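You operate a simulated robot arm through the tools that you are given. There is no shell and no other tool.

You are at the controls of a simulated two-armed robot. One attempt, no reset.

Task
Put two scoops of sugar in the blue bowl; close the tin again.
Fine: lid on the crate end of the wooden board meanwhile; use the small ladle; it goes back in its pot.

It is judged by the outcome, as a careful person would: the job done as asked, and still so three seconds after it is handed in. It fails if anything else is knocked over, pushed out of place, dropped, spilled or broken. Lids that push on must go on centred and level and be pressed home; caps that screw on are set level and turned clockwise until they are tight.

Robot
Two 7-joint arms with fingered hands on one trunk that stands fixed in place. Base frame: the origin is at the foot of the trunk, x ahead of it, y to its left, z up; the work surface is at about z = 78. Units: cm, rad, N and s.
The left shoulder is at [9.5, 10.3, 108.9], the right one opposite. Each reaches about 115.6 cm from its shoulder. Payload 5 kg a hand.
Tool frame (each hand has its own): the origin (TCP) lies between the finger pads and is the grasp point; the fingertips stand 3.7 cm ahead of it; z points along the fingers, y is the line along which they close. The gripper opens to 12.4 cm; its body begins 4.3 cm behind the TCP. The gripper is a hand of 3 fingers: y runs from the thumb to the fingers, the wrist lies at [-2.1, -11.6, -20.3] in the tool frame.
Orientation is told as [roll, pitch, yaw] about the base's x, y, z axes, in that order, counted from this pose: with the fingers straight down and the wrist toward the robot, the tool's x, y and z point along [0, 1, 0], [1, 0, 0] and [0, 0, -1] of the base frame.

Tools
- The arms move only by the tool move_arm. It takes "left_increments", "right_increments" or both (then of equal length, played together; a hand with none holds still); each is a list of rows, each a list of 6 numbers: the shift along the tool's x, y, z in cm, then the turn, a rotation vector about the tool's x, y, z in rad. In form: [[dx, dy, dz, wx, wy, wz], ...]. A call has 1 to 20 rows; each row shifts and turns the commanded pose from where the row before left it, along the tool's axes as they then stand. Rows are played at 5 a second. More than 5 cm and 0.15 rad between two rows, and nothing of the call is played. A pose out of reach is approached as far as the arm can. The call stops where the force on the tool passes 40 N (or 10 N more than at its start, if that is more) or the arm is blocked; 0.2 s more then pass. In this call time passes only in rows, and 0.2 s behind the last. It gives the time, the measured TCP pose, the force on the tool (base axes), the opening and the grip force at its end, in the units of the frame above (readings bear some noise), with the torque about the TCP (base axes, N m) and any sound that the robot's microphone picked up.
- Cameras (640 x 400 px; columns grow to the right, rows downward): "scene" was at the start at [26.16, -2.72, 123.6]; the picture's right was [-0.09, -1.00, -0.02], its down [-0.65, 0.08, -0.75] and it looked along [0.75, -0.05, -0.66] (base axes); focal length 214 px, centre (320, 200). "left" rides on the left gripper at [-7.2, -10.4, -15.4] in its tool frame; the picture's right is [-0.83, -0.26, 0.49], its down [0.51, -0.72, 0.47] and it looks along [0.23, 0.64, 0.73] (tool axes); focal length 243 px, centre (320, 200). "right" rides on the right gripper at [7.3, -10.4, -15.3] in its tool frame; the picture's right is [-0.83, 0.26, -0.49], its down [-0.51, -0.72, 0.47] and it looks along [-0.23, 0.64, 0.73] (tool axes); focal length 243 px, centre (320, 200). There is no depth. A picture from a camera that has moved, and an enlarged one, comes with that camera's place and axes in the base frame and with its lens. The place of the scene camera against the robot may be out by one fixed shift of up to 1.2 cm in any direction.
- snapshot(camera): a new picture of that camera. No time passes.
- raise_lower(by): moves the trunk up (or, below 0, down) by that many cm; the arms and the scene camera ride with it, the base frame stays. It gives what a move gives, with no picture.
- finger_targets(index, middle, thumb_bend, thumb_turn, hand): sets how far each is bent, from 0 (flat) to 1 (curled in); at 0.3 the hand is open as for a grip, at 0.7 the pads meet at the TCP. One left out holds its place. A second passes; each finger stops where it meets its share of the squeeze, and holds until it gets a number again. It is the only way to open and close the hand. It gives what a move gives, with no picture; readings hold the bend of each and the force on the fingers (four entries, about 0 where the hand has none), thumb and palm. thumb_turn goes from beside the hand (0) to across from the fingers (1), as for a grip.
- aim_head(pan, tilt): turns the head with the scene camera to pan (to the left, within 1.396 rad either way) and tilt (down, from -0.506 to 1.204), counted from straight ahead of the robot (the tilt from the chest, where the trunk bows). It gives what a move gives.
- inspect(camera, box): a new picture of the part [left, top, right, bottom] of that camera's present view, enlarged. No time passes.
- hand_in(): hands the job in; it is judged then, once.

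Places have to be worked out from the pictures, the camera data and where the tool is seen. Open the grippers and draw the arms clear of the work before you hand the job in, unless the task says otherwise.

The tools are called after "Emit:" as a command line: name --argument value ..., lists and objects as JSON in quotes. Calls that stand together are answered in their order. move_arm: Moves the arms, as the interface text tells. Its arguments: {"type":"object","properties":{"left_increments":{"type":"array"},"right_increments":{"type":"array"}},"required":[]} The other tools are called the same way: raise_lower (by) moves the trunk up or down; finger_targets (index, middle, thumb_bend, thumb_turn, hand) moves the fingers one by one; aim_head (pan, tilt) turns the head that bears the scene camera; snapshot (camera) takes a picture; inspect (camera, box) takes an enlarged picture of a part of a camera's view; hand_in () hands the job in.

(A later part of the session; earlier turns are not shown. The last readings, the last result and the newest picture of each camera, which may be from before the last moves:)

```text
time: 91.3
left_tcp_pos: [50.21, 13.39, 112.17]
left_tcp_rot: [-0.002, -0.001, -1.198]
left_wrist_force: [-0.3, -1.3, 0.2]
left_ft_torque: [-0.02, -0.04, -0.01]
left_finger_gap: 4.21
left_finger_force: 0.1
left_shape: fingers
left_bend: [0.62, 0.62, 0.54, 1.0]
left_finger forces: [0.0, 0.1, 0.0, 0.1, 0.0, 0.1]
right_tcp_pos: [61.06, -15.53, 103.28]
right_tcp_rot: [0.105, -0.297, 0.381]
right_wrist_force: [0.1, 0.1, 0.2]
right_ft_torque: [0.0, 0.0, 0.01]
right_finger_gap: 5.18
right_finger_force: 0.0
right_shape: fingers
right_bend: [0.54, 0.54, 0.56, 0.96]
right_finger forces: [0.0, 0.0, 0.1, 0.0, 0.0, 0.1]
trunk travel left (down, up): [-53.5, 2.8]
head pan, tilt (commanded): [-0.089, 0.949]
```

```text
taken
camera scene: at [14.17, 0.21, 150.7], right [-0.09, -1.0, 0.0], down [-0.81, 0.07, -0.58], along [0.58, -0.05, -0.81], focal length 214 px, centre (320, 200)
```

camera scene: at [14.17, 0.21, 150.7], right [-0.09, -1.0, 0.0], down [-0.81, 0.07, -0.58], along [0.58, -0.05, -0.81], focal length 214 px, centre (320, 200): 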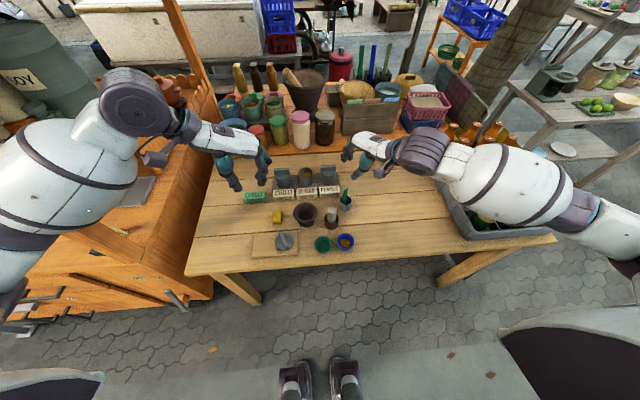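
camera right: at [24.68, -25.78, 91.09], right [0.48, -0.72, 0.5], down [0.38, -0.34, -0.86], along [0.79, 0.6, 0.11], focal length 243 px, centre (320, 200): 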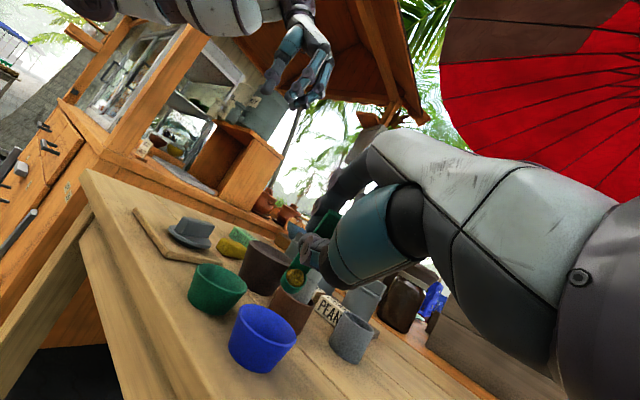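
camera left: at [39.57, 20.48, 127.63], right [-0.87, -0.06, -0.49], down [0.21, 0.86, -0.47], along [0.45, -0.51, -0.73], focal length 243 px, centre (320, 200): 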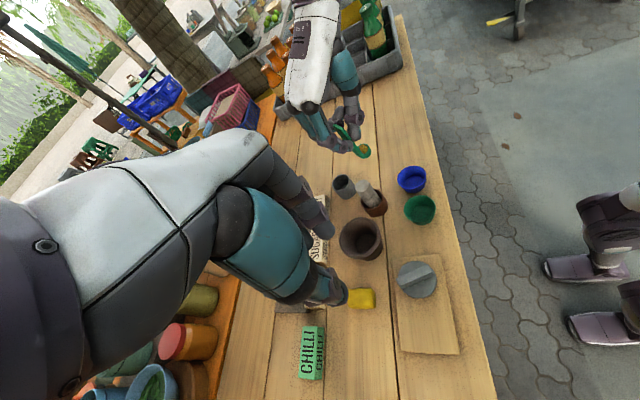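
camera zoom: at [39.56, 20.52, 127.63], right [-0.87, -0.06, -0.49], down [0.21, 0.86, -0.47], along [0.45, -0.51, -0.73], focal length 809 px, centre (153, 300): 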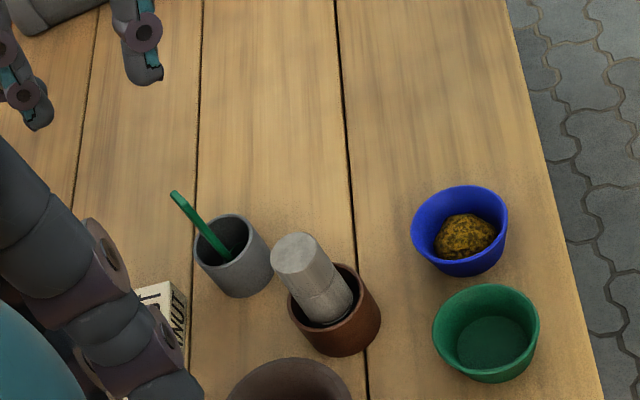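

The ladle is back in its pot. I move the right hand clear to the right while the left hand goes above the lid on the board.

Emit:
move_arm --left_increments '[[-0.88, 0.634, 3.0, 0, 0, 0], [-0.88, 0.634, 3.0, 0, 0, 0], [-0.88, 0.634, 3.0, 0, 0, 0], [-0.88, 0.634, 3.0, 0, 0, 0], [-0.88, 0.634, 3.0, 0, 0, 0]]' --right_increments '[[-2.76, -0.674, -2.18, 0, 0, 0], [-2.76, -0.674, -2.18, 0, 0, 0], [-2.76, -0.674, -2.18, 0, 0, 0], [-2.76, -0.674, -2.18, 0, 0, 0], [-2.76, -0.674, -2.18, 0, 0, 0]]'

Emit:
finger_targets --hand "left" --index 0.52 --middle 0.52 --thumb_bend 0.52 --thumb_turn 0.955

Emit:
inspect --camera "left" --box '[240, 170, 440, 350]'

Emit:
inspect --camera "scene" --box '[240, 180, 360, 280]'

Emit:
snapshot --camera "right"

```text
time: 92.5
left_tcp_pos: [47.09, 8.44, 97.13]
left_tcp_rot: [0.0, -0.002, -1.199]
left_wrist_force: [0.1, 0.0, -0.6]
left_ft_torque: [0.01, 0.01, 0.0]
left_finger_gap: 4.25
left_finger_force: 0.2
left_shape: fingers
left_bend: [0.62, 0.62, 0.54, 1.0]
left_finger forces: [0.0, 0.0, 0.0, 0.0, 0.0, 0.0]
right_tcp_pos: [61.17, -31.9, 111.53]
right_tcp_rot: [0.105, -0.294, 0.381]
right_wrist_force: [-0.3, 0.4, 0.0]
right_ft_torque: [-0.02, 0.02, 0.04]
right_finger_gap: 5.2
right_finger_force: 0.1
right_shape: fingers
right_bend: [0.54, 0.54, 0.56, 0.96]
right_finger forces: [0.0, 0.1, 0.0, 0.0, 0.0, 0.0]
trunk travel left (down, up): [-53.5, 2.8]
head pan, tilt (commanded): [-0.089, 0.949]
```

```text
time: 93.5
left_tcp_pos: [46.97, 8.51, 97.08]
left_tcp_rot: [-0.002, -0.001, -1.2]
left_wrist_force: [0.2, -0.2, 0.3]
left_ft_torque: [-0.04, 0.01, 0.0]
left_finger_gap: 6.09
left_finger_force: 0.0
left_shape: fingers
left_bend: [0.52, 0.52, 0.52, 0.96]
left_finger forces: [0.0, 0.1, 0.0, 0.0, 0.0, 0.1]
right_tcp_pos: [61.15, -32.01, 111.61]
right_tcp_rot: [0.106, -0.295, 0.382]
right_wrist_force: [-0.4, 0.0, 1.0]
right_ft_torque: [-0.03, 0.01, -0.05]
right_finger_gap: 5.19
right_finger_force: 0.1
right_shape: fingers
right_bend: [0.54, 0.54, 0.56, 0.96]
right_finger forces: [0.0, 0.0, 0.0, 0.1, 0.0, 0.0]
trunk travel left (down, up): [-53.5, 2.8]
head pan, tilt (commanded): [-0.089, 0.949]
```

```text
2.22 times, centred on (340, 260) of left
camera zoom: at [36.59, 15.57, 112.52], right [-0.87, -0.06, -0.49], down [0.21, 0.86, -0.47], along [0.45, -0.51, -0.73], focal length 539 px, centre (276, 67)
```

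zoom: 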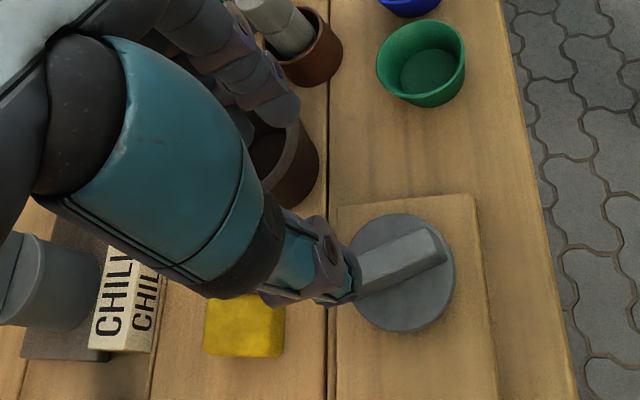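

```text
4.00 times, centred on (300, 230) of scene
camera zoom: at [14.18, 0.16, 150.69], right [-0.09, -1.0, 0.0], down [-0.81, 0.07, -0.58], along [0.58, -0.05, -0.81], focal length 858 px, centre (400, 80)
```

zoom: 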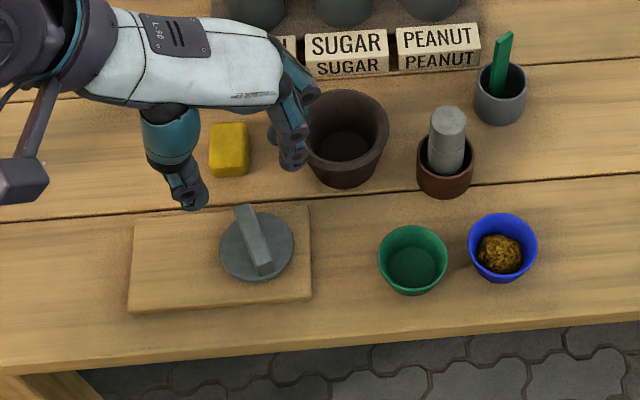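

```text
taken
camera right: at [45.5, -32.17, 123.97], right [0.45, -0.76, 0.46], down [-0.33, -0.62, -0.71], along [0.83, 0.17, -0.53], focal length 243 px, centre (320, 200)
```

right: 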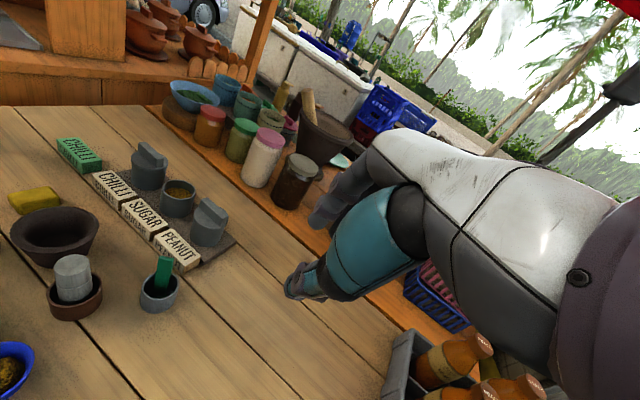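

The lid's centre is about 0.9 cm toward the thumb side from the TCP, with the bar well aligned to the hand. I shift accordingly and descend to just above grasp height.

Emit:
move_arm --left_increments '[[0.2, -0.9, 1.5, 0, 0, 0], [0, 0, 3.0, 0, 0, 0], [0, 0, 3.0, 0, 0, 0], [0, 0, 1.5, 0, 0, 0]]'

Emit:
inspect --camera "left" --box '[240, 170, 440, 350]'

Emit:
inspect --camera "scene" --box '[250, 200, 330, 270]'

```text
time: 94.5
left_tcp_pos: [46.99, 9.56, 88.17]
left_tcp_rot: [-0.003, -0.003, -1.198]
left_wrist_force: [0.4, -0.1, -0.3]
left_ft_torque: [-0.01, -0.01, -0.01]
left_finger_gap: 6.12
left_finger_force: 0.0
left_shape: fingers
left_bend: [0.52, 0.52, 0.52, 0.96]
left_finger forces: [0.1, 0.1, 0.0, 0.1, 0.1, 0.0]
right_tcp_pos: [61.05, -31.9, 111.51]
right_tcp_rot: [0.106, -0.295, 0.379]
right_wrist_force: [-0.2, 0.2, -0.3]
right_ft_torque: [0.0, 0.0, 0.0]
right_finger_gap: 5.19
right_finger_force: 0.1
right_shape: fingers
right_bend: [0.54, 0.54, 0.56, 0.96]
right_finger forces: [0.1, 0.1, 0.1, 0.1, 0.1, 0.1]
trunk travel left (down, up): [-53.5, 2.8]
head pan, tilt (commanded): [-0.089, 0.949]
```

```text
2.22 times, centred on (340, 260) of left
camera zoom: at [36.44, 16.75, 103.55], right [-0.87, -0.06, -0.49], down [0.21, 0.86, -0.47], along [0.45, -0.51, -0.73], focal length 539 px, centre (276, 67)
```

zoom: 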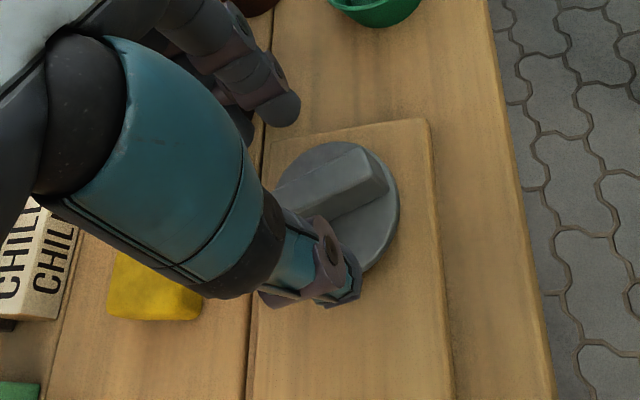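

```text
5.71 times, centred on (290, 235) of scene
camera zoom: at [14.18, 0.21, 150.69], right [-0.09, -1.0, 0.0], down [-0.81, 0.07, -0.58], along [0.58, -0.05, -0.81], focal length 1226 px, centre (491, 0)
```

zoom: 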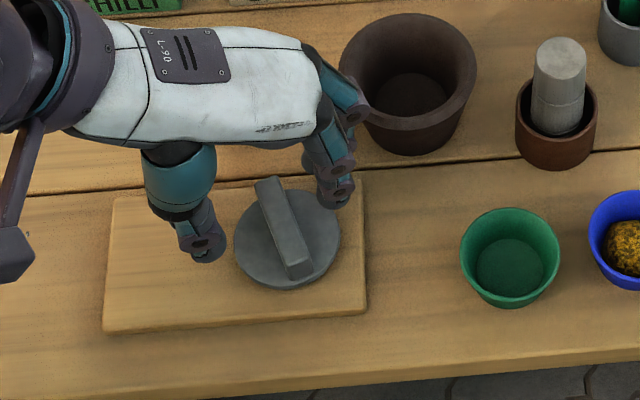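

The bar is nearly centred between thumb and fingers (about 0.3 cm to correct). I correct and lower to grasp height.

Emit:
move_arm --left_increments '[[-0.15, 0.3, 1.2, 0, 0, 0], [0, 0, 1.2, 0, 0, 0], [0, 0, 0.7, 0, 0, 0], [0, 0, 0.3, 0, 0, 0]]'

Emit:
inspect --camera "left" --box '[240, 170, 440, 350]'

Emit:
inspect --camera "scene" --box '[250, 200, 330, 270]'

```text
time: 95.5
left_tcp_pos: [47.13, 9.21, 84.65]
left_tcp_rot: [-0.004, 0.0, -1.198]
left_wrist_force: [0.3, -0.5, 0.1]
left_ft_torque: [0.01, -0.02, -0.03]
left_finger_gap: 6.13
left_finger_force: 0.0
left_shape: fingers
left_bend: [0.52, 0.52, 0.52, 0.96]
left_finger forces: [0.0, 0.0, 0.0, 0.0, 0.0, 0.1]
right_tcp_pos: [61.18, -31.98, 111.57]
right_tcp_rot: [0.104, -0.296, 0.379]
right_wrist_force: [1.0, -0.3, 1.3]
right_ft_torque: [-0.01, 0.0, -0.01]
right_finger_gap: 5.17
right_finger_force: 0.0
right_shape: fingers
right_bend: [0.54, 0.54, 0.56, 0.96]
right_finger forces: [0.0, 0.0, 0.1, 0.0, 0.0, 0.0]
trunk travel left (down, up): [-53.5, 2.8]
head pan, tilt (commanded): [-0.089, 0.949]
```

```text
2.22 times, centred on (340, 260) of left
camera zoom: at [36.46, 16.31, 100.13], right [-0.87, -0.06, -0.49], down [0.21, 0.86, -0.47], along [0.45, -0.51, -0.73], focal length 539 px, centre (276, 67)
```

zoom: 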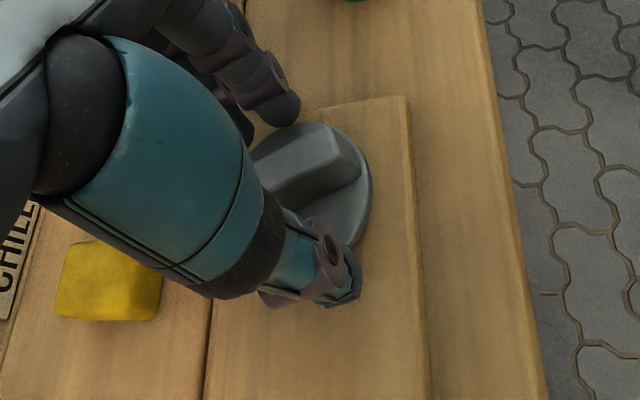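

```text
5.71 times, centred on (290, 235) of scene
camera zoom: at [14.21, 0.18, 150.69], right [-0.09, -1.0, 0.0], down [-0.81, 0.07, -0.58], along [0.58, -0.05, -0.81], focal length 1226 px, centre (491, 0)
```

zoom: 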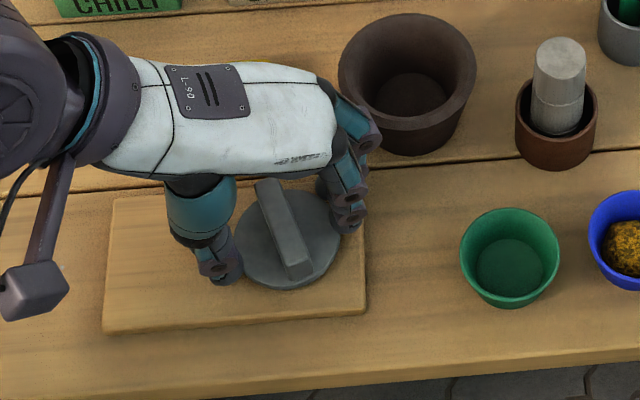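

Let me look closer at where thumb and fingers are relative to the bar before closing.

Emit:
inspect --camera "scene" --box '[268, 222, 318, 258]'

Emit:
inspect --camera "left" --box '[300, 180, 380, 280]'

```text
11.11 times, centred on (293, 240) of scene
camera zoom: at [14.21, 0.18, 150.69], right [-0.09, -1.0, 0.0], down [-0.81, 0.07, -0.58], along [0.58, -0.05, -0.81], focal length 2383 px, centre (620, -244)
```

zoom: 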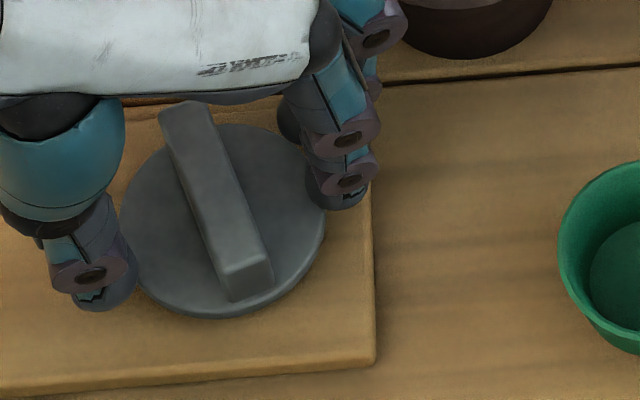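

```text
4.00 times, centred on (340, 230) of left
camera zoom: at [36.46, 16.31, 100.13], right [-0.87, -0.06, -0.49], down [0.21, 0.86, -0.47], along [0.45, -0.51, -0.73], focal length 970 px, centre (240, 80)
```

zoom: 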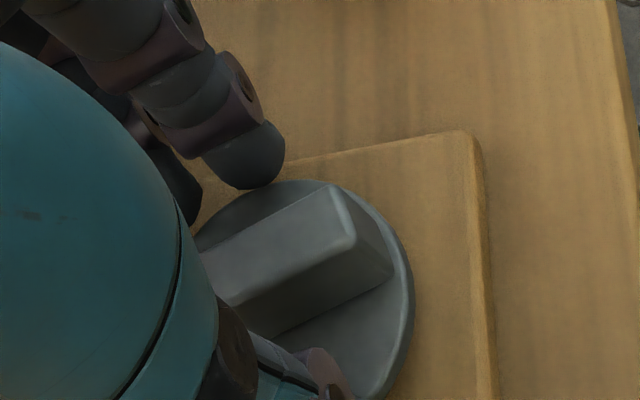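

The lid is centred under the hand; I turn the thumb a bit (0.99) so it opposes the middle of the two fingers, then close.

Emit:
finger_targets --hand "left" --thumb_turn 0.99

Emit:
finger_targets --hand "left" --index 0.7 --middle 0.7 --thumb_bend 0.7

Emit:
inspect --camera "scene" --box '[268, 222, 318, 258]'

Emit:
inspect --camera "left" --box '[240, 170, 440, 350]'

```text
time: 96.5
left_tcp_pos: [46.92, 9.24, 84.79]
left_tcp_rot: [-0.001, -0.001, -1.199]
left_wrist_force: [0.5, -0.9, -0.1]
left_ft_torque: [-0.01, 0.0, 0.0]
left_finger_gap: 6.04
left_finger_force: 0.0
left_shape: fingers
left_bend: [0.52, 0.52, 0.52, 0.99]
left_finger forces: [0.0, 0.0, 0.1, 0.1, 0.1, 0.1]
right_tcp_pos: [61.25, -31.9, 111.57]
right_tcp_rot: [0.107, -0.294, 0.38]
right_wrist_force: [0.2, 0.1, -0.7]
right_ft_torque: [-0.06, -0.01, 0.02]
right_finger_gap: 5.18
right_finger_force: 0.0
right_shape: fingers
right_bend: [0.54, 0.54, 0.56, 0.96]
right_finger forces: [0.0, 0.0, 0.0, 0.0, 0.0, 0.0]
trunk travel left (down, up): [-53.5, 2.8]
head pan, tilt (commanded): [-0.089, 0.949]
```

```text
time: 97.5
left_tcp_pos: [46.93, 9.28, 84.81]
left_tcp_rot: [-0.001, -0.001, -1.2]
left_wrist_force: [1.5, -0.5, 6.9]
left_ft_torque: [-0.08, -0.1, -0.01]
left_finger_gap: 1.92
left_finger_force: 10.8
left_shape: fingers
left_bend: [0.69, 0.63, 0.64, 1.0]
left_finger forces: [0.5, 9.9, 0.0, 0.1, 12.4, 0.0]
right_tcp_pos: [61.13, -31.82, 111.61]
right_tcp_rot: [0.107, -0.296, 0.381]
right_wrist_force: [0.0, 1.0, -0.7]
right_ft_torque: [0.0, -0.02, 0.0]
right_finger_gap: 5.21
right_finger_force: 0.0
right_shape: fingers
right_bend: [0.54, 0.54, 0.56, 0.96]
right_finger forces: [0.0, 0.0, 0.1, 0.1, 0.0, 0.1]
trunk travel left (down, up): [-53.5, 2.8]
head pan, tilt (commanded): [-0.089, 0.949]
```

```text
11.11 times, centred on (293, 240) of scene
camera zoom: at [14.16, 0.16, 150.7], right [-0.09, -1.0, 0.0], down [-0.81, 0.07, -0.58], along [0.58, -0.05, -0.81], focal length 2383 px, centre (620, -244)
```

zoom: 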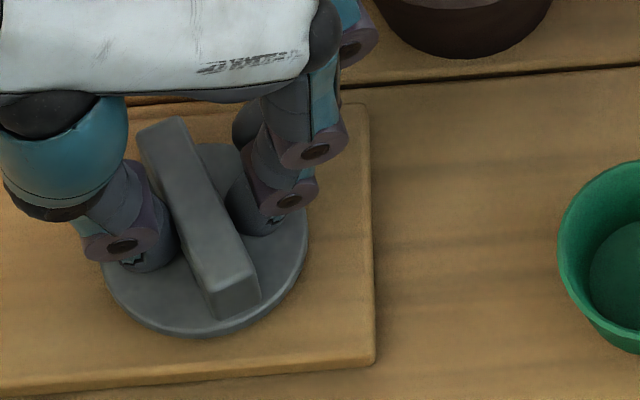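

```text
2.22 times, centred on (340, 260) of left
camera zoom: at [36.45, 16.29, 100.19], right [-0.87, -0.06, -0.49], down [0.21, 0.86, -0.47], along [0.45, -0.51, -0.73], focal length 539 px, centre (276, 67)
```

zoom: 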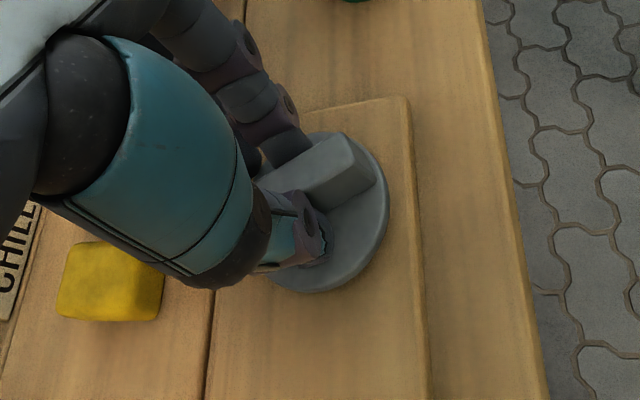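

The fingers have closed on the bar (it slid a few mm on the board). I tighten the squeeze.

Emit:
finger_targets --hand "left" --index 0.8 --middle 0.8 --thumb_bend 0.76

Emit:
inspect --camera "scene" --box '[268, 222, 318, 258]'

Emit:
inspect --camera "left" --box '[290, 180, 380, 280]'

```text
time: 98.5
left_tcp_pos: [47.1, 9.1, 84.7]
left_tcp_rot: [0.0, -0.002, -1.199]
left_wrist_force: [0.3, 0.0, 1.7]
left_ft_torque: [0.0, -0.04, -0.02]
left_finger_gap: 1.64
left_finger_force: 22.0
left_shape: fingers
left_bend: [0.73, 0.63, 0.65, 1.0]
left_finger forces: [9.4, 11.4, 0.1, 0.0, 23.2, 0.1]
right_tcp_pos: [61.14, -31.85, 111.55]
right_tcp_rot: [0.106, -0.295, 0.382]
right_wrist_force: [0.5, -0.9, 1.4]
right_ft_torque: [-0.01, 0.01, -0.01]
right_finger_gap: 5.19
right_finger_force: 0.1
right_shape: fingers
right_bend: [0.54, 0.54, 0.56, 0.96]
right_finger forces: [0.0, 0.0, 0.0, 0.1, 0.0, 0.0]
trunk travel left (down, up): [-53.5, 2.8]
head pan, tilt (commanded): [-0.089, 0.949]
```

```text
11.11 times, centred on (293, 240) of scene
camera zoom: at [14.2, 0.18, 150.68], right [-0.09, -1.0, 0.0], down [-0.81, 0.07, -0.58], along [0.58, -0.05, -0.81], focal length 2383 px, centre (620, -244)
```

zoom: 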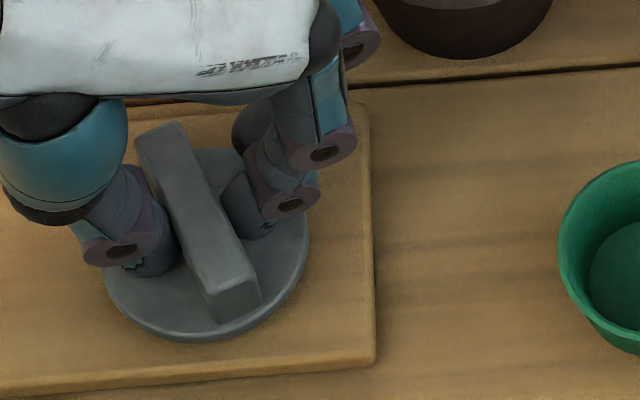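

```text
4.00 times, centred on (335, 230) of left
camera zoom: at [36.45, 16.31, 100.12], right [-0.87, -0.06, -0.49], down [0.21, 0.86, -0.47], along [0.45, -0.51, -0.73], focal length 970 px, centre (260, 80)
```

zoom: 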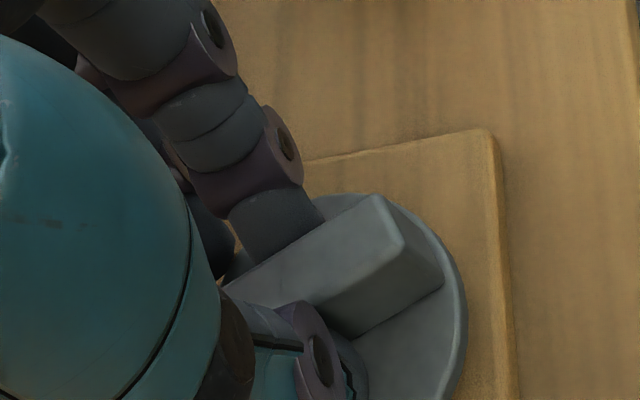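

The grip is now balanced at 22 N. I lift the lid slowly off the board.

Emit:
move_arm --left_increments '[[0, 0, -0.3, 0, 0, 0], [0, 0, -0.5, 0, 0, 0], [0, 0, -1.0, 0, 0, 0], [0, 0, -2.0, 0, 0, 0], [0, 0, -3.0, 0, 0, 0], [0, 0, -3.0, 0, 0, 0]]'

Emit:
inspect --camera "scene" --box '[250, 190, 340, 260]'

Emit:
inspect --camera "left" --box '[290, 180, 410, 310]'

Emit:
snapshot --camera "right"

```text
time: 100.0
left_tcp_pos: [47.03, 9.6, 94.46]
left_tcp_rot: [-0.002, -0.002, -1.197]
left_wrist_force: [-0.1, 0.1, 0.2]
left_ft_torque: [-0.03, -0.02, 0.03]
left_finger_gap: 1.65
left_finger_force: 21.1
left_shape: fingers
left_bend: [0.73, 0.63, 0.65, 1.0]
left_finger forces: [9.8, 9.7, 0.0, 0.1, 22.8, 0.1]
right_tcp_pos: [61.21, -31.82, 111.55]
right_tcp_rot: [0.107, -0.295, 0.381]
right_wrist_force: [-0.5, 0.5, 0.9]
right_ft_torque: [0.01, -0.01, -0.01]
right_finger_gap: 5.16
right_finger_force: 0.0
right_shape: fingers
right_bend: [0.54, 0.54, 0.56, 0.96]
right_finger forces: [0.0, 0.1, 0.0, 0.0, 0.0, 0.0]
trunk travel left (down, up): [-53.5, 2.8]
head pan, tilt (commanded): [-0.089, 0.949]
```

```text
5.71 times, centred on (295, 225) of scene
camera zoom: at [14.2, 0.17, 150.69], right [-0.09, -1.0, 0.0], down [-0.81, 0.07, -0.58], along [0.58, -0.05, -0.81], focal length 1226 px, centre (463, 57)
```

zoom: 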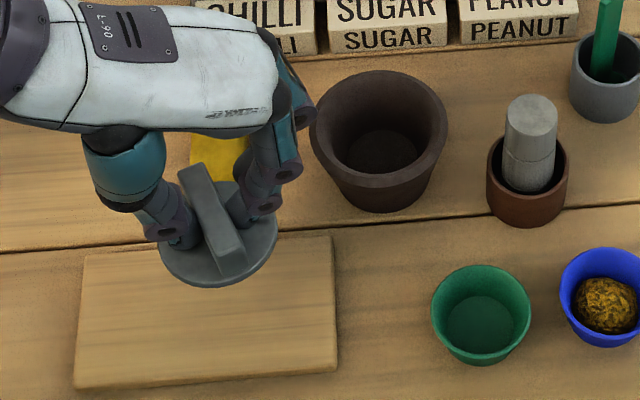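

```text
3.08 times, centred on (350, 245) of left
camera zoom: at [36.58, 16.7, 109.9], right [-0.87, -0.06, -0.49], down [0.21, 0.86, -0.47], along [0.45, -0.51, -0.73], focal length 746 px, centre (228, 62)
```

zoom: 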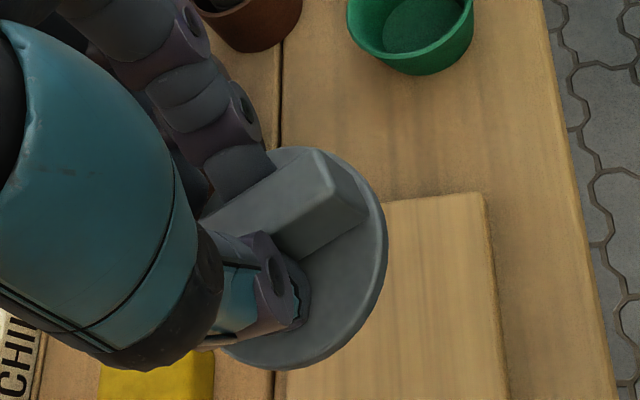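

```text
taken
camera right: at [45.51, -32.16, 123.97], right [0.45, -0.76, 0.46], down [-0.33, -0.62, -0.71], along [0.83, 0.17, -0.53], focal length 243 px, centre (320, 200)
```

right: 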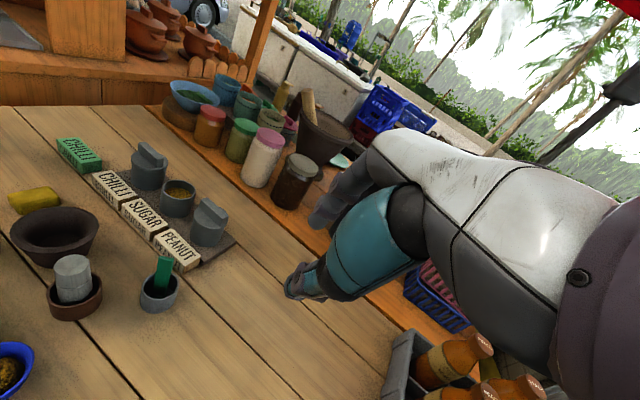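

I look closely at how level the lid hangs in the grip.

Emit:
inspect --camera "scene" --box '[268, 212, 308, 242]'

Emit:
aim_head --pan 0.1 --tilt 0.8

Emit:
inspect --camera "scene" --box '[260, 220, 380, 320]'

```text
13.33 times, centred on (288, 227) of scene
camera zoom: at [14.2, 0.17, 150.69], right [-0.09, -1.0, 0.0], down [-0.81, 0.07, -0.58], along [0.58, -0.05, -0.81], focal length 2860 px, centre (747, -160)
```

zoom: 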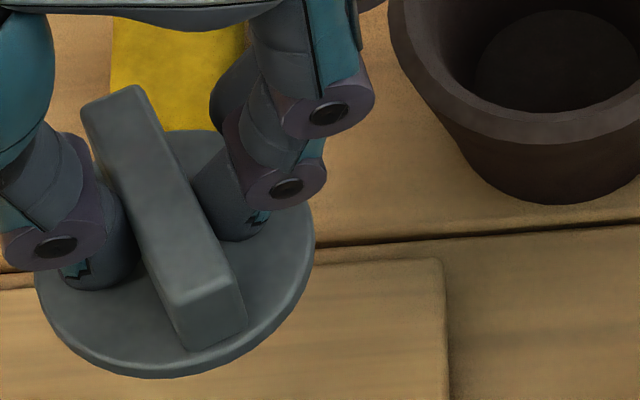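

```text
time: 100.7
left_tcp_pos: [47.08, 9.58, 94.49]
left_tcp_rot: [-0.004, -0.002, -1.198]
left_wrist_force: [-0.5, 0.4, 0.1]
left_ft_torque: [0.01, -0.01, 0.03]
left_finger_gap: 1.64
left_finger_force: 20.9
left_shape: fingers
left_bend: [0.73, 0.63, 0.65, 1.0]
left_finger forces: [9.8, 9.8, 0.0, 0.0, 22.7, 0.1]
right_tcp_pos: [61.12, -31.83, 111.59]
right_tcp_rot: [0.107, -0.295, 0.38]
right_wrist_force: [0.2, 0.7, 0.6]
right_ft_torque: [-0.01, -0.03, -0.03]
right_finger_gap: 5.22
right_finger_force: 0.0
right_shape: fingers
right_bend: [0.54, 0.54, 0.56, 0.96]
right_finger forces: [0.0, 0.0, 0.1, 0.0, 0.0, 0.1]
trunk travel left (down, up): [-53.5, 2.8]
head pan, tilt (commanded): [0.099, 0.799]
```

```text
4.00 times, centred on (320, 270) of scene
camera zoom: at [14.99, 1.63, 151.84], right [0.1, -1.0, 0.0], down [-0.71, -0.07, -0.7], along [0.69, 0.07, -0.72], focal length 858 px, centre (320, -80)
```

zoom: 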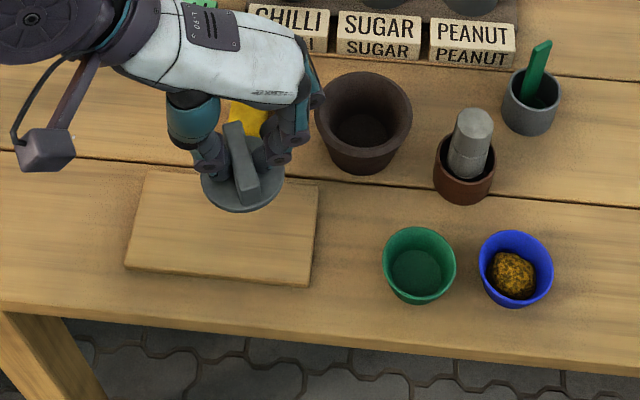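

The lid hangs about 7° off level (tilted toward the far/left side). I counter-rotate the hand by that amount and check again.

Emit:
move_arm --left_increments '[[0, 0, -1.5, 0.03, 0.05, 0], [0, 0, -1.5, 0.03, 0.05, 0]]'

Emit:
inspect --camera "left" --box '[290, 180, 410, 310]'

Emit:
inspect --camera "scene" --box '[290, 230, 340, 280]'

```text
time: 101.3
left_tcp_pos: [47.06, 9.56, 97.52]
left_tcp_rot: [0.1, 0.058, -1.194]
left_wrist_force: [0.4, -0.5, -0.8]
left_ft_torque: [-0.03, 0.01, -0.04]
left_finger_gap: 1.64
left_finger_force: 21.3
left_shape: fingers
left_bend: [0.73, 0.63, 0.65, 1.0]
left_finger forces: [9.9, 9.8, 0.0, 0.0, 22.8, 0.0]
right_tcp_pos: [61.2, -31.97, 111.51]
right_tcp_rot: [0.105, -0.295, 0.38]
right_wrist_force: [-0.1, 0.6, -0.5]
right_ft_torque: [0.01, -0.03, -0.01]
right_finger_gap: 5.2
right_finger_force: 0.0
right_shape: fingers
right_bend: [0.54, 0.54, 0.56, 0.96]
right_finger forces: [0.0, 0.0, 0.1, 0.1, 0.0, 0.0]
trunk travel left (down, up): [-53.5, 2.8]
head pan, tilt (commanded): [0.099, 0.799]
```

```text
3.08 times, centred on (350, 245) of left
camera zoom: at [35.52, 15.11, 112.74], right [-0.83, -0.01, -0.56], down [0.24, 0.9, -0.38], along [0.5, -0.45, -0.74], focal length 746 px, centre (228, 62)
```

zoom: 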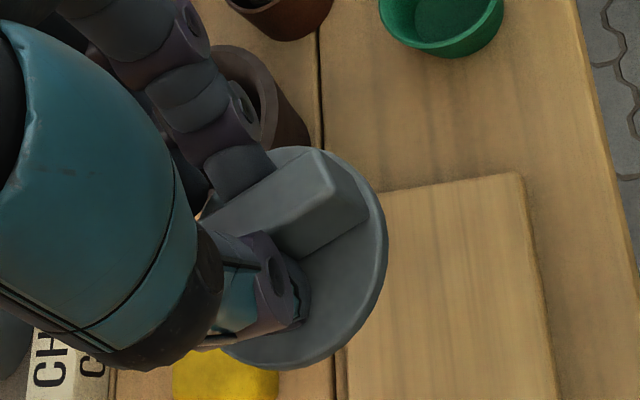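

```text
8.00 times, centred on (315, 255) of scene
camera zoom: at [15.01, 1.58, 151.84], right [0.1, -0.99, 0.0], down [-0.71, -0.07, -0.7], along [0.69, 0.07, -0.72], focal length 1716 px, centre (360, -240)
```

zoom: 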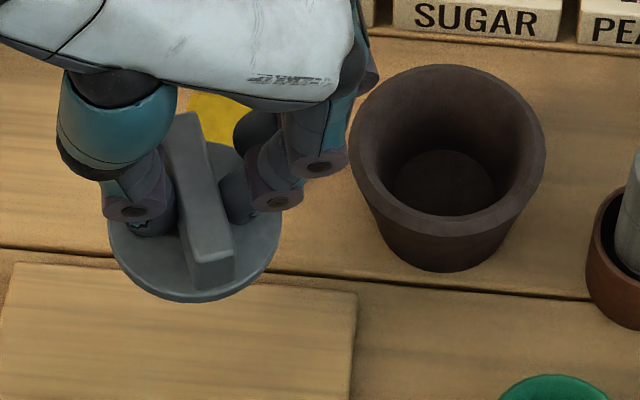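

It looks much closer to level now. I take a higher zoom to verify.

Emit:
inspect --camera "scene" --box '[294, 240, 330, 270]'

```text
13.33 times, centred on (312, 255) of scene
camera zoom: at [15.01, 1.58, 151.84], right [0.1, -0.99, 0.0], down [-0.71, -0.07, -0.7], along [0.69, 0.07, -0.72], focal length 2860 px, centre (427, -533)
```

zoom: 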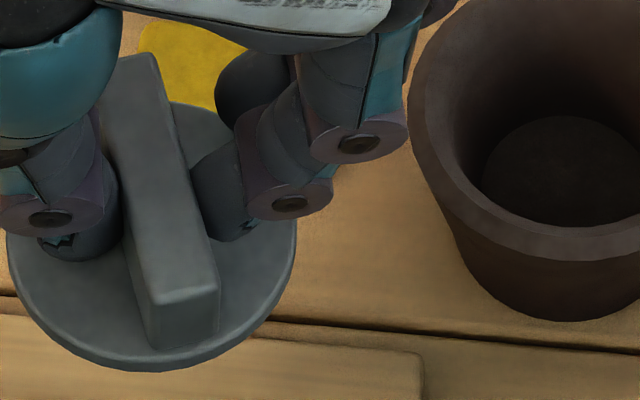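

The bar's upright edges match vertical in the view, so the lid is level to within a couple of degrees. I carry it over near the sugar tin at z≈101.

Emit:
move_arm --left_increments '[[2.0, 1.5, -0.3, 0, 0, 0], [2.97, 2.27, -0.28, 0, 0, 0], [2.97, 2.27, -0.28, 0, 0, 0], [2.97, 2.27, -0.28, 0, 0, 0], [2.97, 2.27, -0.28, 0, 0, 0], [2.97, 2.27, -0.28, 0, 0, 0], [2.97, 2.27, -0.28, 0, 0, 0], [2.97, 2.27, -0.28, 0, 0, 0]]'

Emit:
snapshot --camera "scene"

Emit:
snapshot --camera "left"

Emit:
snapshot --camera "right"

```text
time: 103.1
left_tcp_pos: [74.44, 0.87, 100.82]
left_tcp_rot: [0.098, 0.06, -1.195]
left_wrist_force: [0.6, -1.3, -0.1]
left_ft_torque: [0.01, 0.04, 0.02]
left_finger_gap: 1.6
left_finger_force: 17.9
left_shape: fingers
left_bend: [0.73, 0.67, 0.66, 1.0]
left_finger forces: [13.2, 4.1, 0.0, 0.0, 18.2, 0.2]
right_tcp_pos: [61.22, -31.91, 111.36]
right_tcp_rot: [0.109, -0.292, 0.38]
right_wrist_force: [-0.3, 0.2, 0.5]
right_ft_torque: [0.01, 0.02, 0.0]
right_finger_gap: 5.22
right_finger_force: 0.2
right_shape: fingers
right_bend: [0.54, 0.54, 0.56, 0.96]
right_finger forces: [0.0, 0.0, 0.1, 0.0, 0.0, 0.0]
trunk travel left (down, up): [-53.5, 2.8]
head pan, tilt (commanded): [0.099, 0.799]
```

```text
taken
camera scene: at [15.12, 1.53, 151.82], right [0.1, -0.99, 0.0], down [-0.71, -0.07, -0.7], along [0.69, 0.07, -0.72], focal length 214 px, centre (320, 200)
```

scene: 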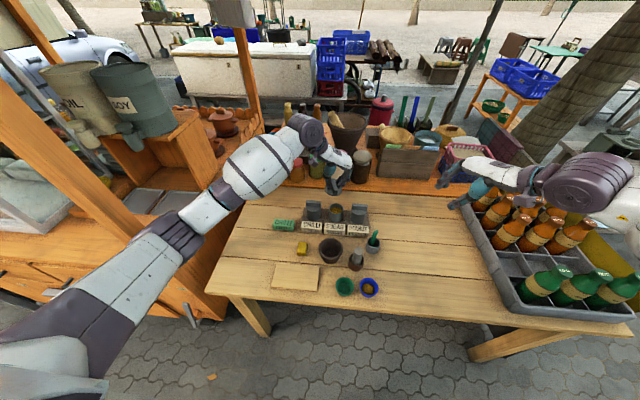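

```text
taken
camera left: at [62.9, 6.59, 116.11], right [-0.83, -0.01, -0.55], down [0.24, 0.9, -0.38], along [0.5, -0.45, -0.74], focal length 243 px, centre (320, 200)
```

left: 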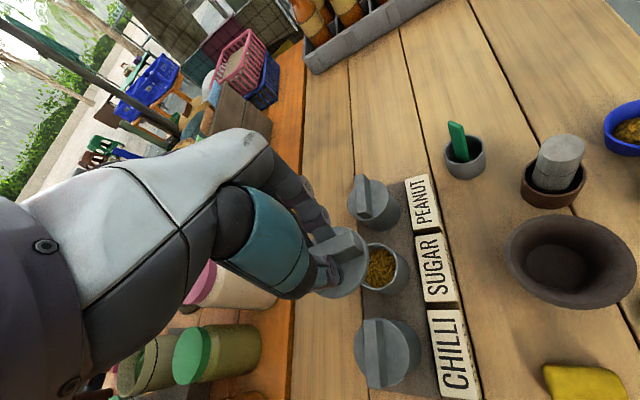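

```text
taken
camera right: at [45.63, -32.23, 123.89], right [0.45, -0.77, 0.46], down [-0.33, -0.62, -0.71], along [0.83, 0.17, -0.53], focal length 243 px, centre (320, 200)
```

right: 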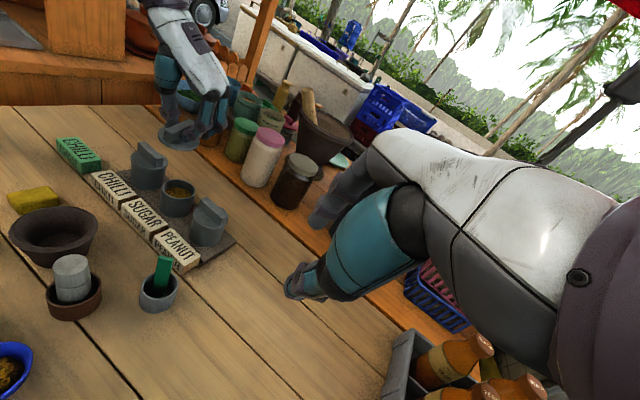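

The grip re-settled a little on the way (middle finger lighter). I re-tighten and inspect the lid's level from the right and left cameras.

Emit:
finger_targets --hand "left" --index 0.84 --middle 0.84 --thumb_bend 0.8

Emit:
inspect --camera "right" --box '[120, 80, 250, 230]'

Emit:
inspect --camera "left" --box '[280, 180, 420, 320]'

Emit:
inspect --camera "scene" --box '[300, 150, 380, 240]'

```text
time: 104.1
left_tcp_pos: [74.34, 0.84, 101.02]
left_tcp_rot: [0.098, 0.059, -1.198]
left_wrist_force: [0.5, 0.4, 0.1]
left_ft_torque: [-0.04, 0.05, 0.01]
left_finger_gap: 1.61
left_finger_force: 24.0
left_shape: fingers
left_bend: [0.76, 0.73, 0.64, 1.0]
left_finger forces: [13.7, 10.3, 0.1, 0.1, 23.8, 0.0]
right_tcp_pos: [61.09, -31.9, 111.57]
right_tcp_rot: [0.106, -0.294, 0.38]
right_wrist_force: [0.0, 0.0, -0.4]
right_ft_torque: [-0.03, -0.03, 0.0]
right_finger_gap: 5.19
right_finger_force: 0.1
right_shape: fingers
right_bend: [0.54, 0.54, 0.56, 0.96]
right_finger forces: [0.0, 0.1, 0.1, 0.1, 0.0, 0.1]
trunk travel left (down, up): [-53.5, 2.8]
head pan, tilt (commanded): [0.099, 0.799]
```

```text
2.67 times, centred on (185, 155) of right
camera zoom: at [45.53, -32.17, 123.96], right [0.45, -0.76, 0.46], down [-0.33, -0.62, -0.71], along [0.83, 0.17, -0.53], focal length 647 px, centre (680, 320)
```

zoom: 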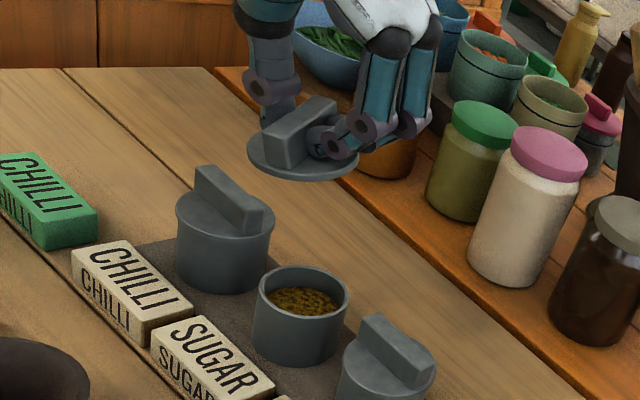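

```text
2.86 times, centred on (350, 250) of left
camera zoom: at [62.77, 6.66, 116.16], right [-0.83, -0.01, -0.56], down [0.24, 0.89, -0.38], along [0.5, -0.45, -0.74], focal length 693 px, centre (234, 57)
```

zoom: 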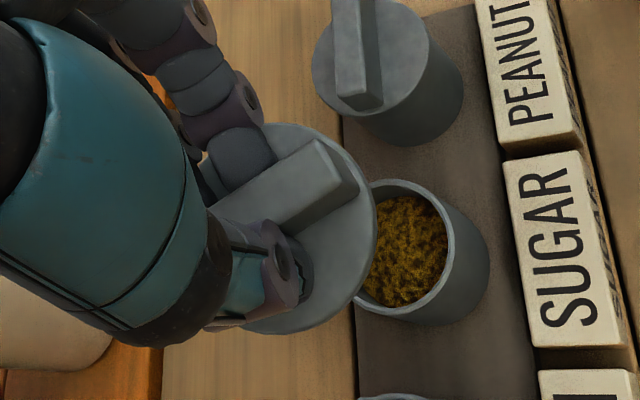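

```text
4.44 times, centred on (340, 195) of scene
camera zoom: at [15.0, 1.61, 151.84], right [0.1, -0.99, 0.0], down [-0.71, -0.07, -0.7], along [0.69, 0.07, -0.72], focal length 953 px, centre (231, 222)
```

zoom: 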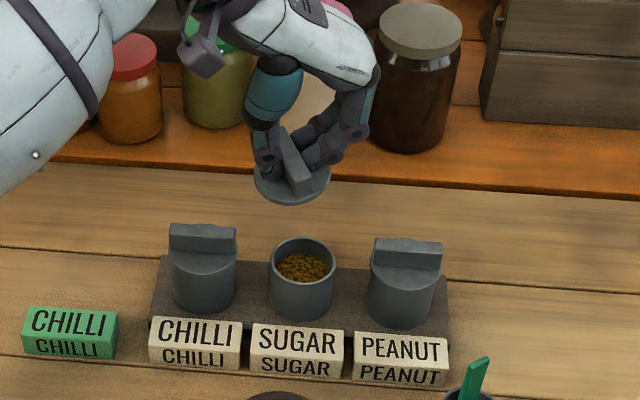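

Emit:
inspect --camera "scene" --box '[336, 176, 366, 200]'

Emit:
inspect --camera "right" --box '[160, 108, 215, 152]'

```text
16.00 times, centred on (351, 188) of scene
camera zoom: at [15.0, 1.61, 151.84], right [0.1, -0.99, 0.0], down [-0.71, -0.07, -0.7], along [0.69, 0.07, -0.72], focal length 3432 px, centre (-176, 392)
```

zoom: 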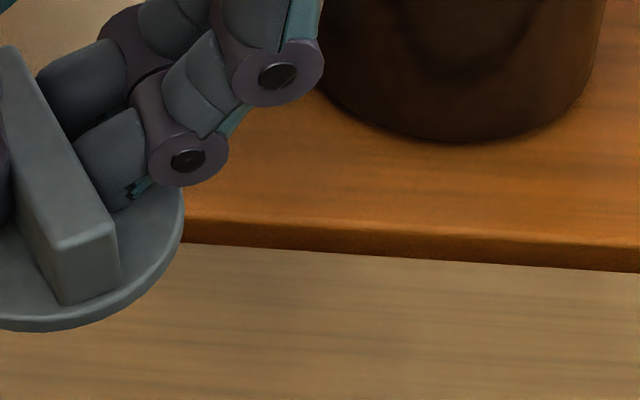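

```text
9.09 times, centred on (188, 130) of right
camera zoom: at [45.53, -32.17, 123.96], right [0.45, -0.76, 0.46], down [-0.33, -0.62, -0.71], along [0.83, 0.17, -0.53], focal length 2206 px, centre (1524, 836)
```

zoom: 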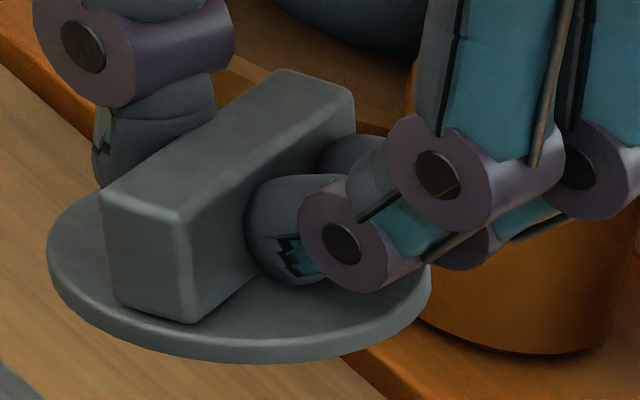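

The right view suggests the finger side of the lid is a bit high (leaning toward +y by roughly 0.1). I rotate the hand 0.08 about its x axis and compare again.

Emit:
move_arm --left_increments '[[0, 0, 0, 0.08, 0, 0]]'

Emit:
inspect --camera "right" --box '[120, 80, 250, 230]'

Emit:
inspect --camera "right" --box '[160, 108, 215, 152]'

Emit:
inspect --camera "scene" --box '[324, 170, 364, 202]'

```text
time: 104.5
left_tcp_pos: [74.31, 1.04, 101.0]
left_tcp_rot: [0.101, 0.138, -1.187]
left_wrist_force: [1.0, 0.4, -0.4]
left_ft_torque: [0.0, 0.02, 0.0]
left_finger_gap: 1.57
left_finger_force: 23.5
left_shape: fingers
left_bend: [0.76, 0.73, 0.64, 1.0]
left_finger forces: [13.7, 10.2, 0.0, 0.0, 23.8, 0.0]
right_tcp_pos: [61.23, -31.95, 111.56]
right_tcp_rot: [0.106, -0.295, 0.382]
right_wrist_force: [0.1, -0.6, 0.2]
right_ft_torque: [0.0, 0.0, 0.04]
right_finger_gap: 5.17
right_finger_force: 0.0
right_shape: fingers
right_bend: [0.54, 0.54, 0.56, 0.96]
right_finger forces: [0.0, 0.1, 0.0, 0.0, 0.0, 0.1]
trunk travel left (down, up): [-53.5, 2.8]
head pan, tilt (commanded): [0.099, 0.799]
```

```text
2.67 times, centred on (185, 155) of right
camera zoom: at [45.54, -32.24, 123.94], right [0.45, -0.77, 0.46], down [-0.33, -0.62, -0.71], along [0.83, 0.17, -0.53], focal length 647 px, centre (680, 320)
```

zoom: 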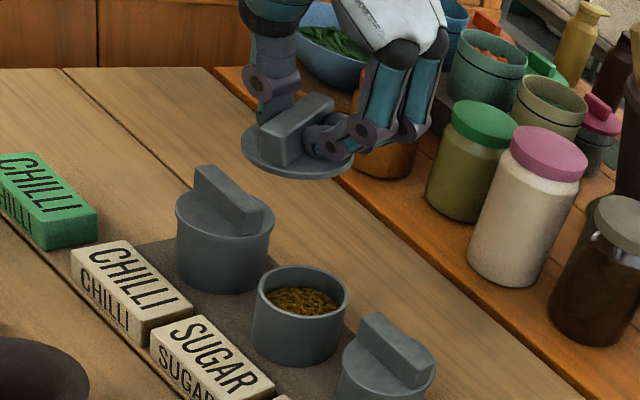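

```text
9.09 times, centred on (188, 130) of right
camera zoom: at [45.54, -32.24, 123.94], right [0.45, -0.77, 0.46], down [-0.33, -0.62, -0.71], along [0.83, 0.17, -0.53], focal length 2206 px, centre (1524, 836)
```

zoom: 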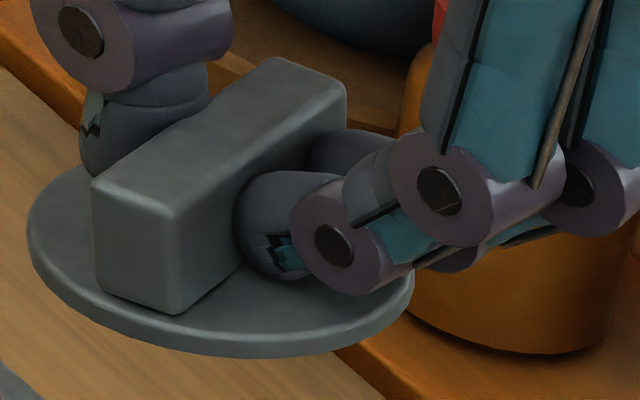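

```text
12.50 times, centred on (344, 186) of scene
camera zoom: at [15.01, 1.52, 151.84], right [0.1, -0.99, 0.0], down [-0.71, -0.07, -0.7], along [0.69, 0.07, -0.72], focal length 2681 px, centre (20, 375)
```

zoom: 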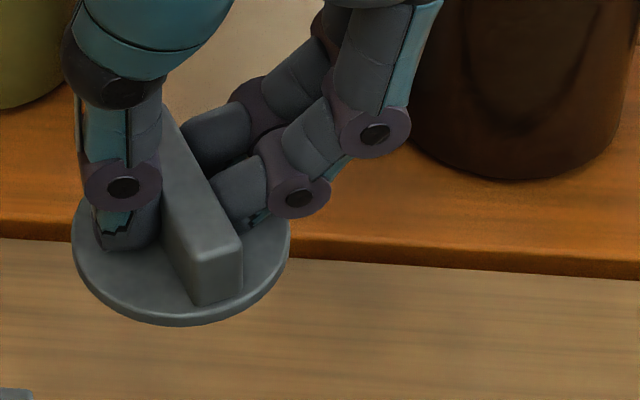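

The lid now looks level in both views. I bring it over the tin and down to about 3 cm above the rim, then compare lid and rim in all three cameras.

Emit:
move_arm --left_increments '[[-0.015, 0.694, 1.93, 0, 0, 0], [-0.015, 0.694, 1.93, 0, 0, 0], [-0.015, 0.694, 1.93, 0, 0, 0], [-0.015, 0.694, 1.93, 0, 0, 0]]'

Emit:
inspect --camera "right" --box '[130, 110, 240, 220]'

Emit:
inspect --camera "left" --box '[280, 180, 420, 320]'

Emit:
inspect --camera "scene" --box '[315, 165, 375, 225]'

```text
time: 105.5
left_tcp_pos: [75.68, -0.36, 93.13]
left_tcp_rot: [0.099, 0.138, -1.189]
left_wrist_force: [-0.1, -0.3, 0.5]
left_ft_torque: [0.0, -0.01, 0.01]
left_finger_gap: 1.59
left_finger_force: 23.8
left_shape: fingers
left_bend: [0.76, 0.73, 0.64, 1.0]
left_finger forces: [13.7, 10.1, 0.0, 0.0, 24.0, 0.0]
right_tcp_pos: [61.23, -31.85, 111.42]
right_tcp_rot: [0.105, -0.294, 0.379]
right_wrist_force: [0.8, -0.6, 0.6]
right_ft_torque: [-0.02, 0.04, -0.02]
right_finger_gap: 5.2
right_finger_force: 0.1
right_shape: fingers
right_bend: [0.54, 0.54, 0.56, 0.96]
right_finger forces: [0.0, 0.1, 0.0, 0.0, 0.1, 0.0]
trunk travel left (down, up): [-53.5, 2.8]
head pan, tilt (commanded): [0.099, 0.799]
```

```text
3.64 times, centred on (185, 165) of right
camera zoom: at [45.58, -32.17, 123.92], right [0.45, -0.76, 0.46], down [-0.33, -0.62, -0.71], along [0.83, 0.17, -0.53], focal length 882 px, centre (811, 327)
```

zoom: 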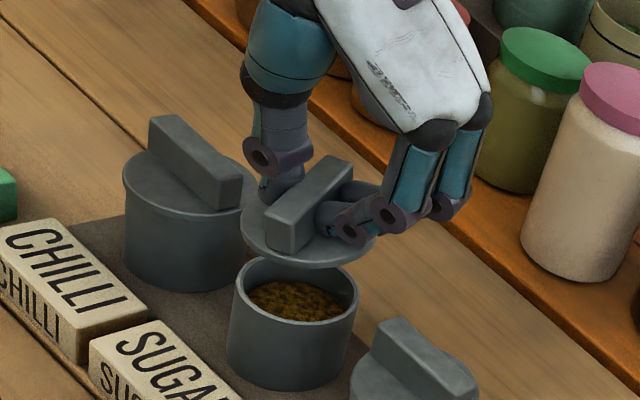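

```text
2.86 times, centred on (350, 250) of left
camera zoom: at [64.55, 4.1, 109.03], right [-0.85, 0.02, -0.53], down [0.22, 0.92, -0.32], along [0.48, -0.39, -0.79], focal length 693 px, centre (234, 57)
```

zoom: 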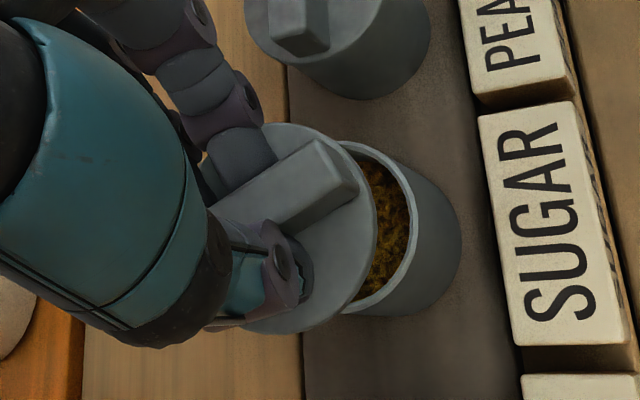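

```text
6.67 times, centred on (345, 195) of scene
camera zoom: at [15.06, 1.61, 151.83], right [0.1, -0.99, 0.0], down [-0.71, -0.07, -0.7], along [0.69, 0.07, -0.72], focal length 1430 px, centre (153, 233)
```

zoom: 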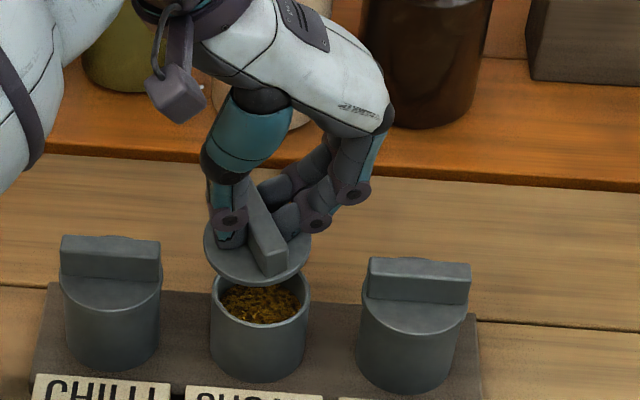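

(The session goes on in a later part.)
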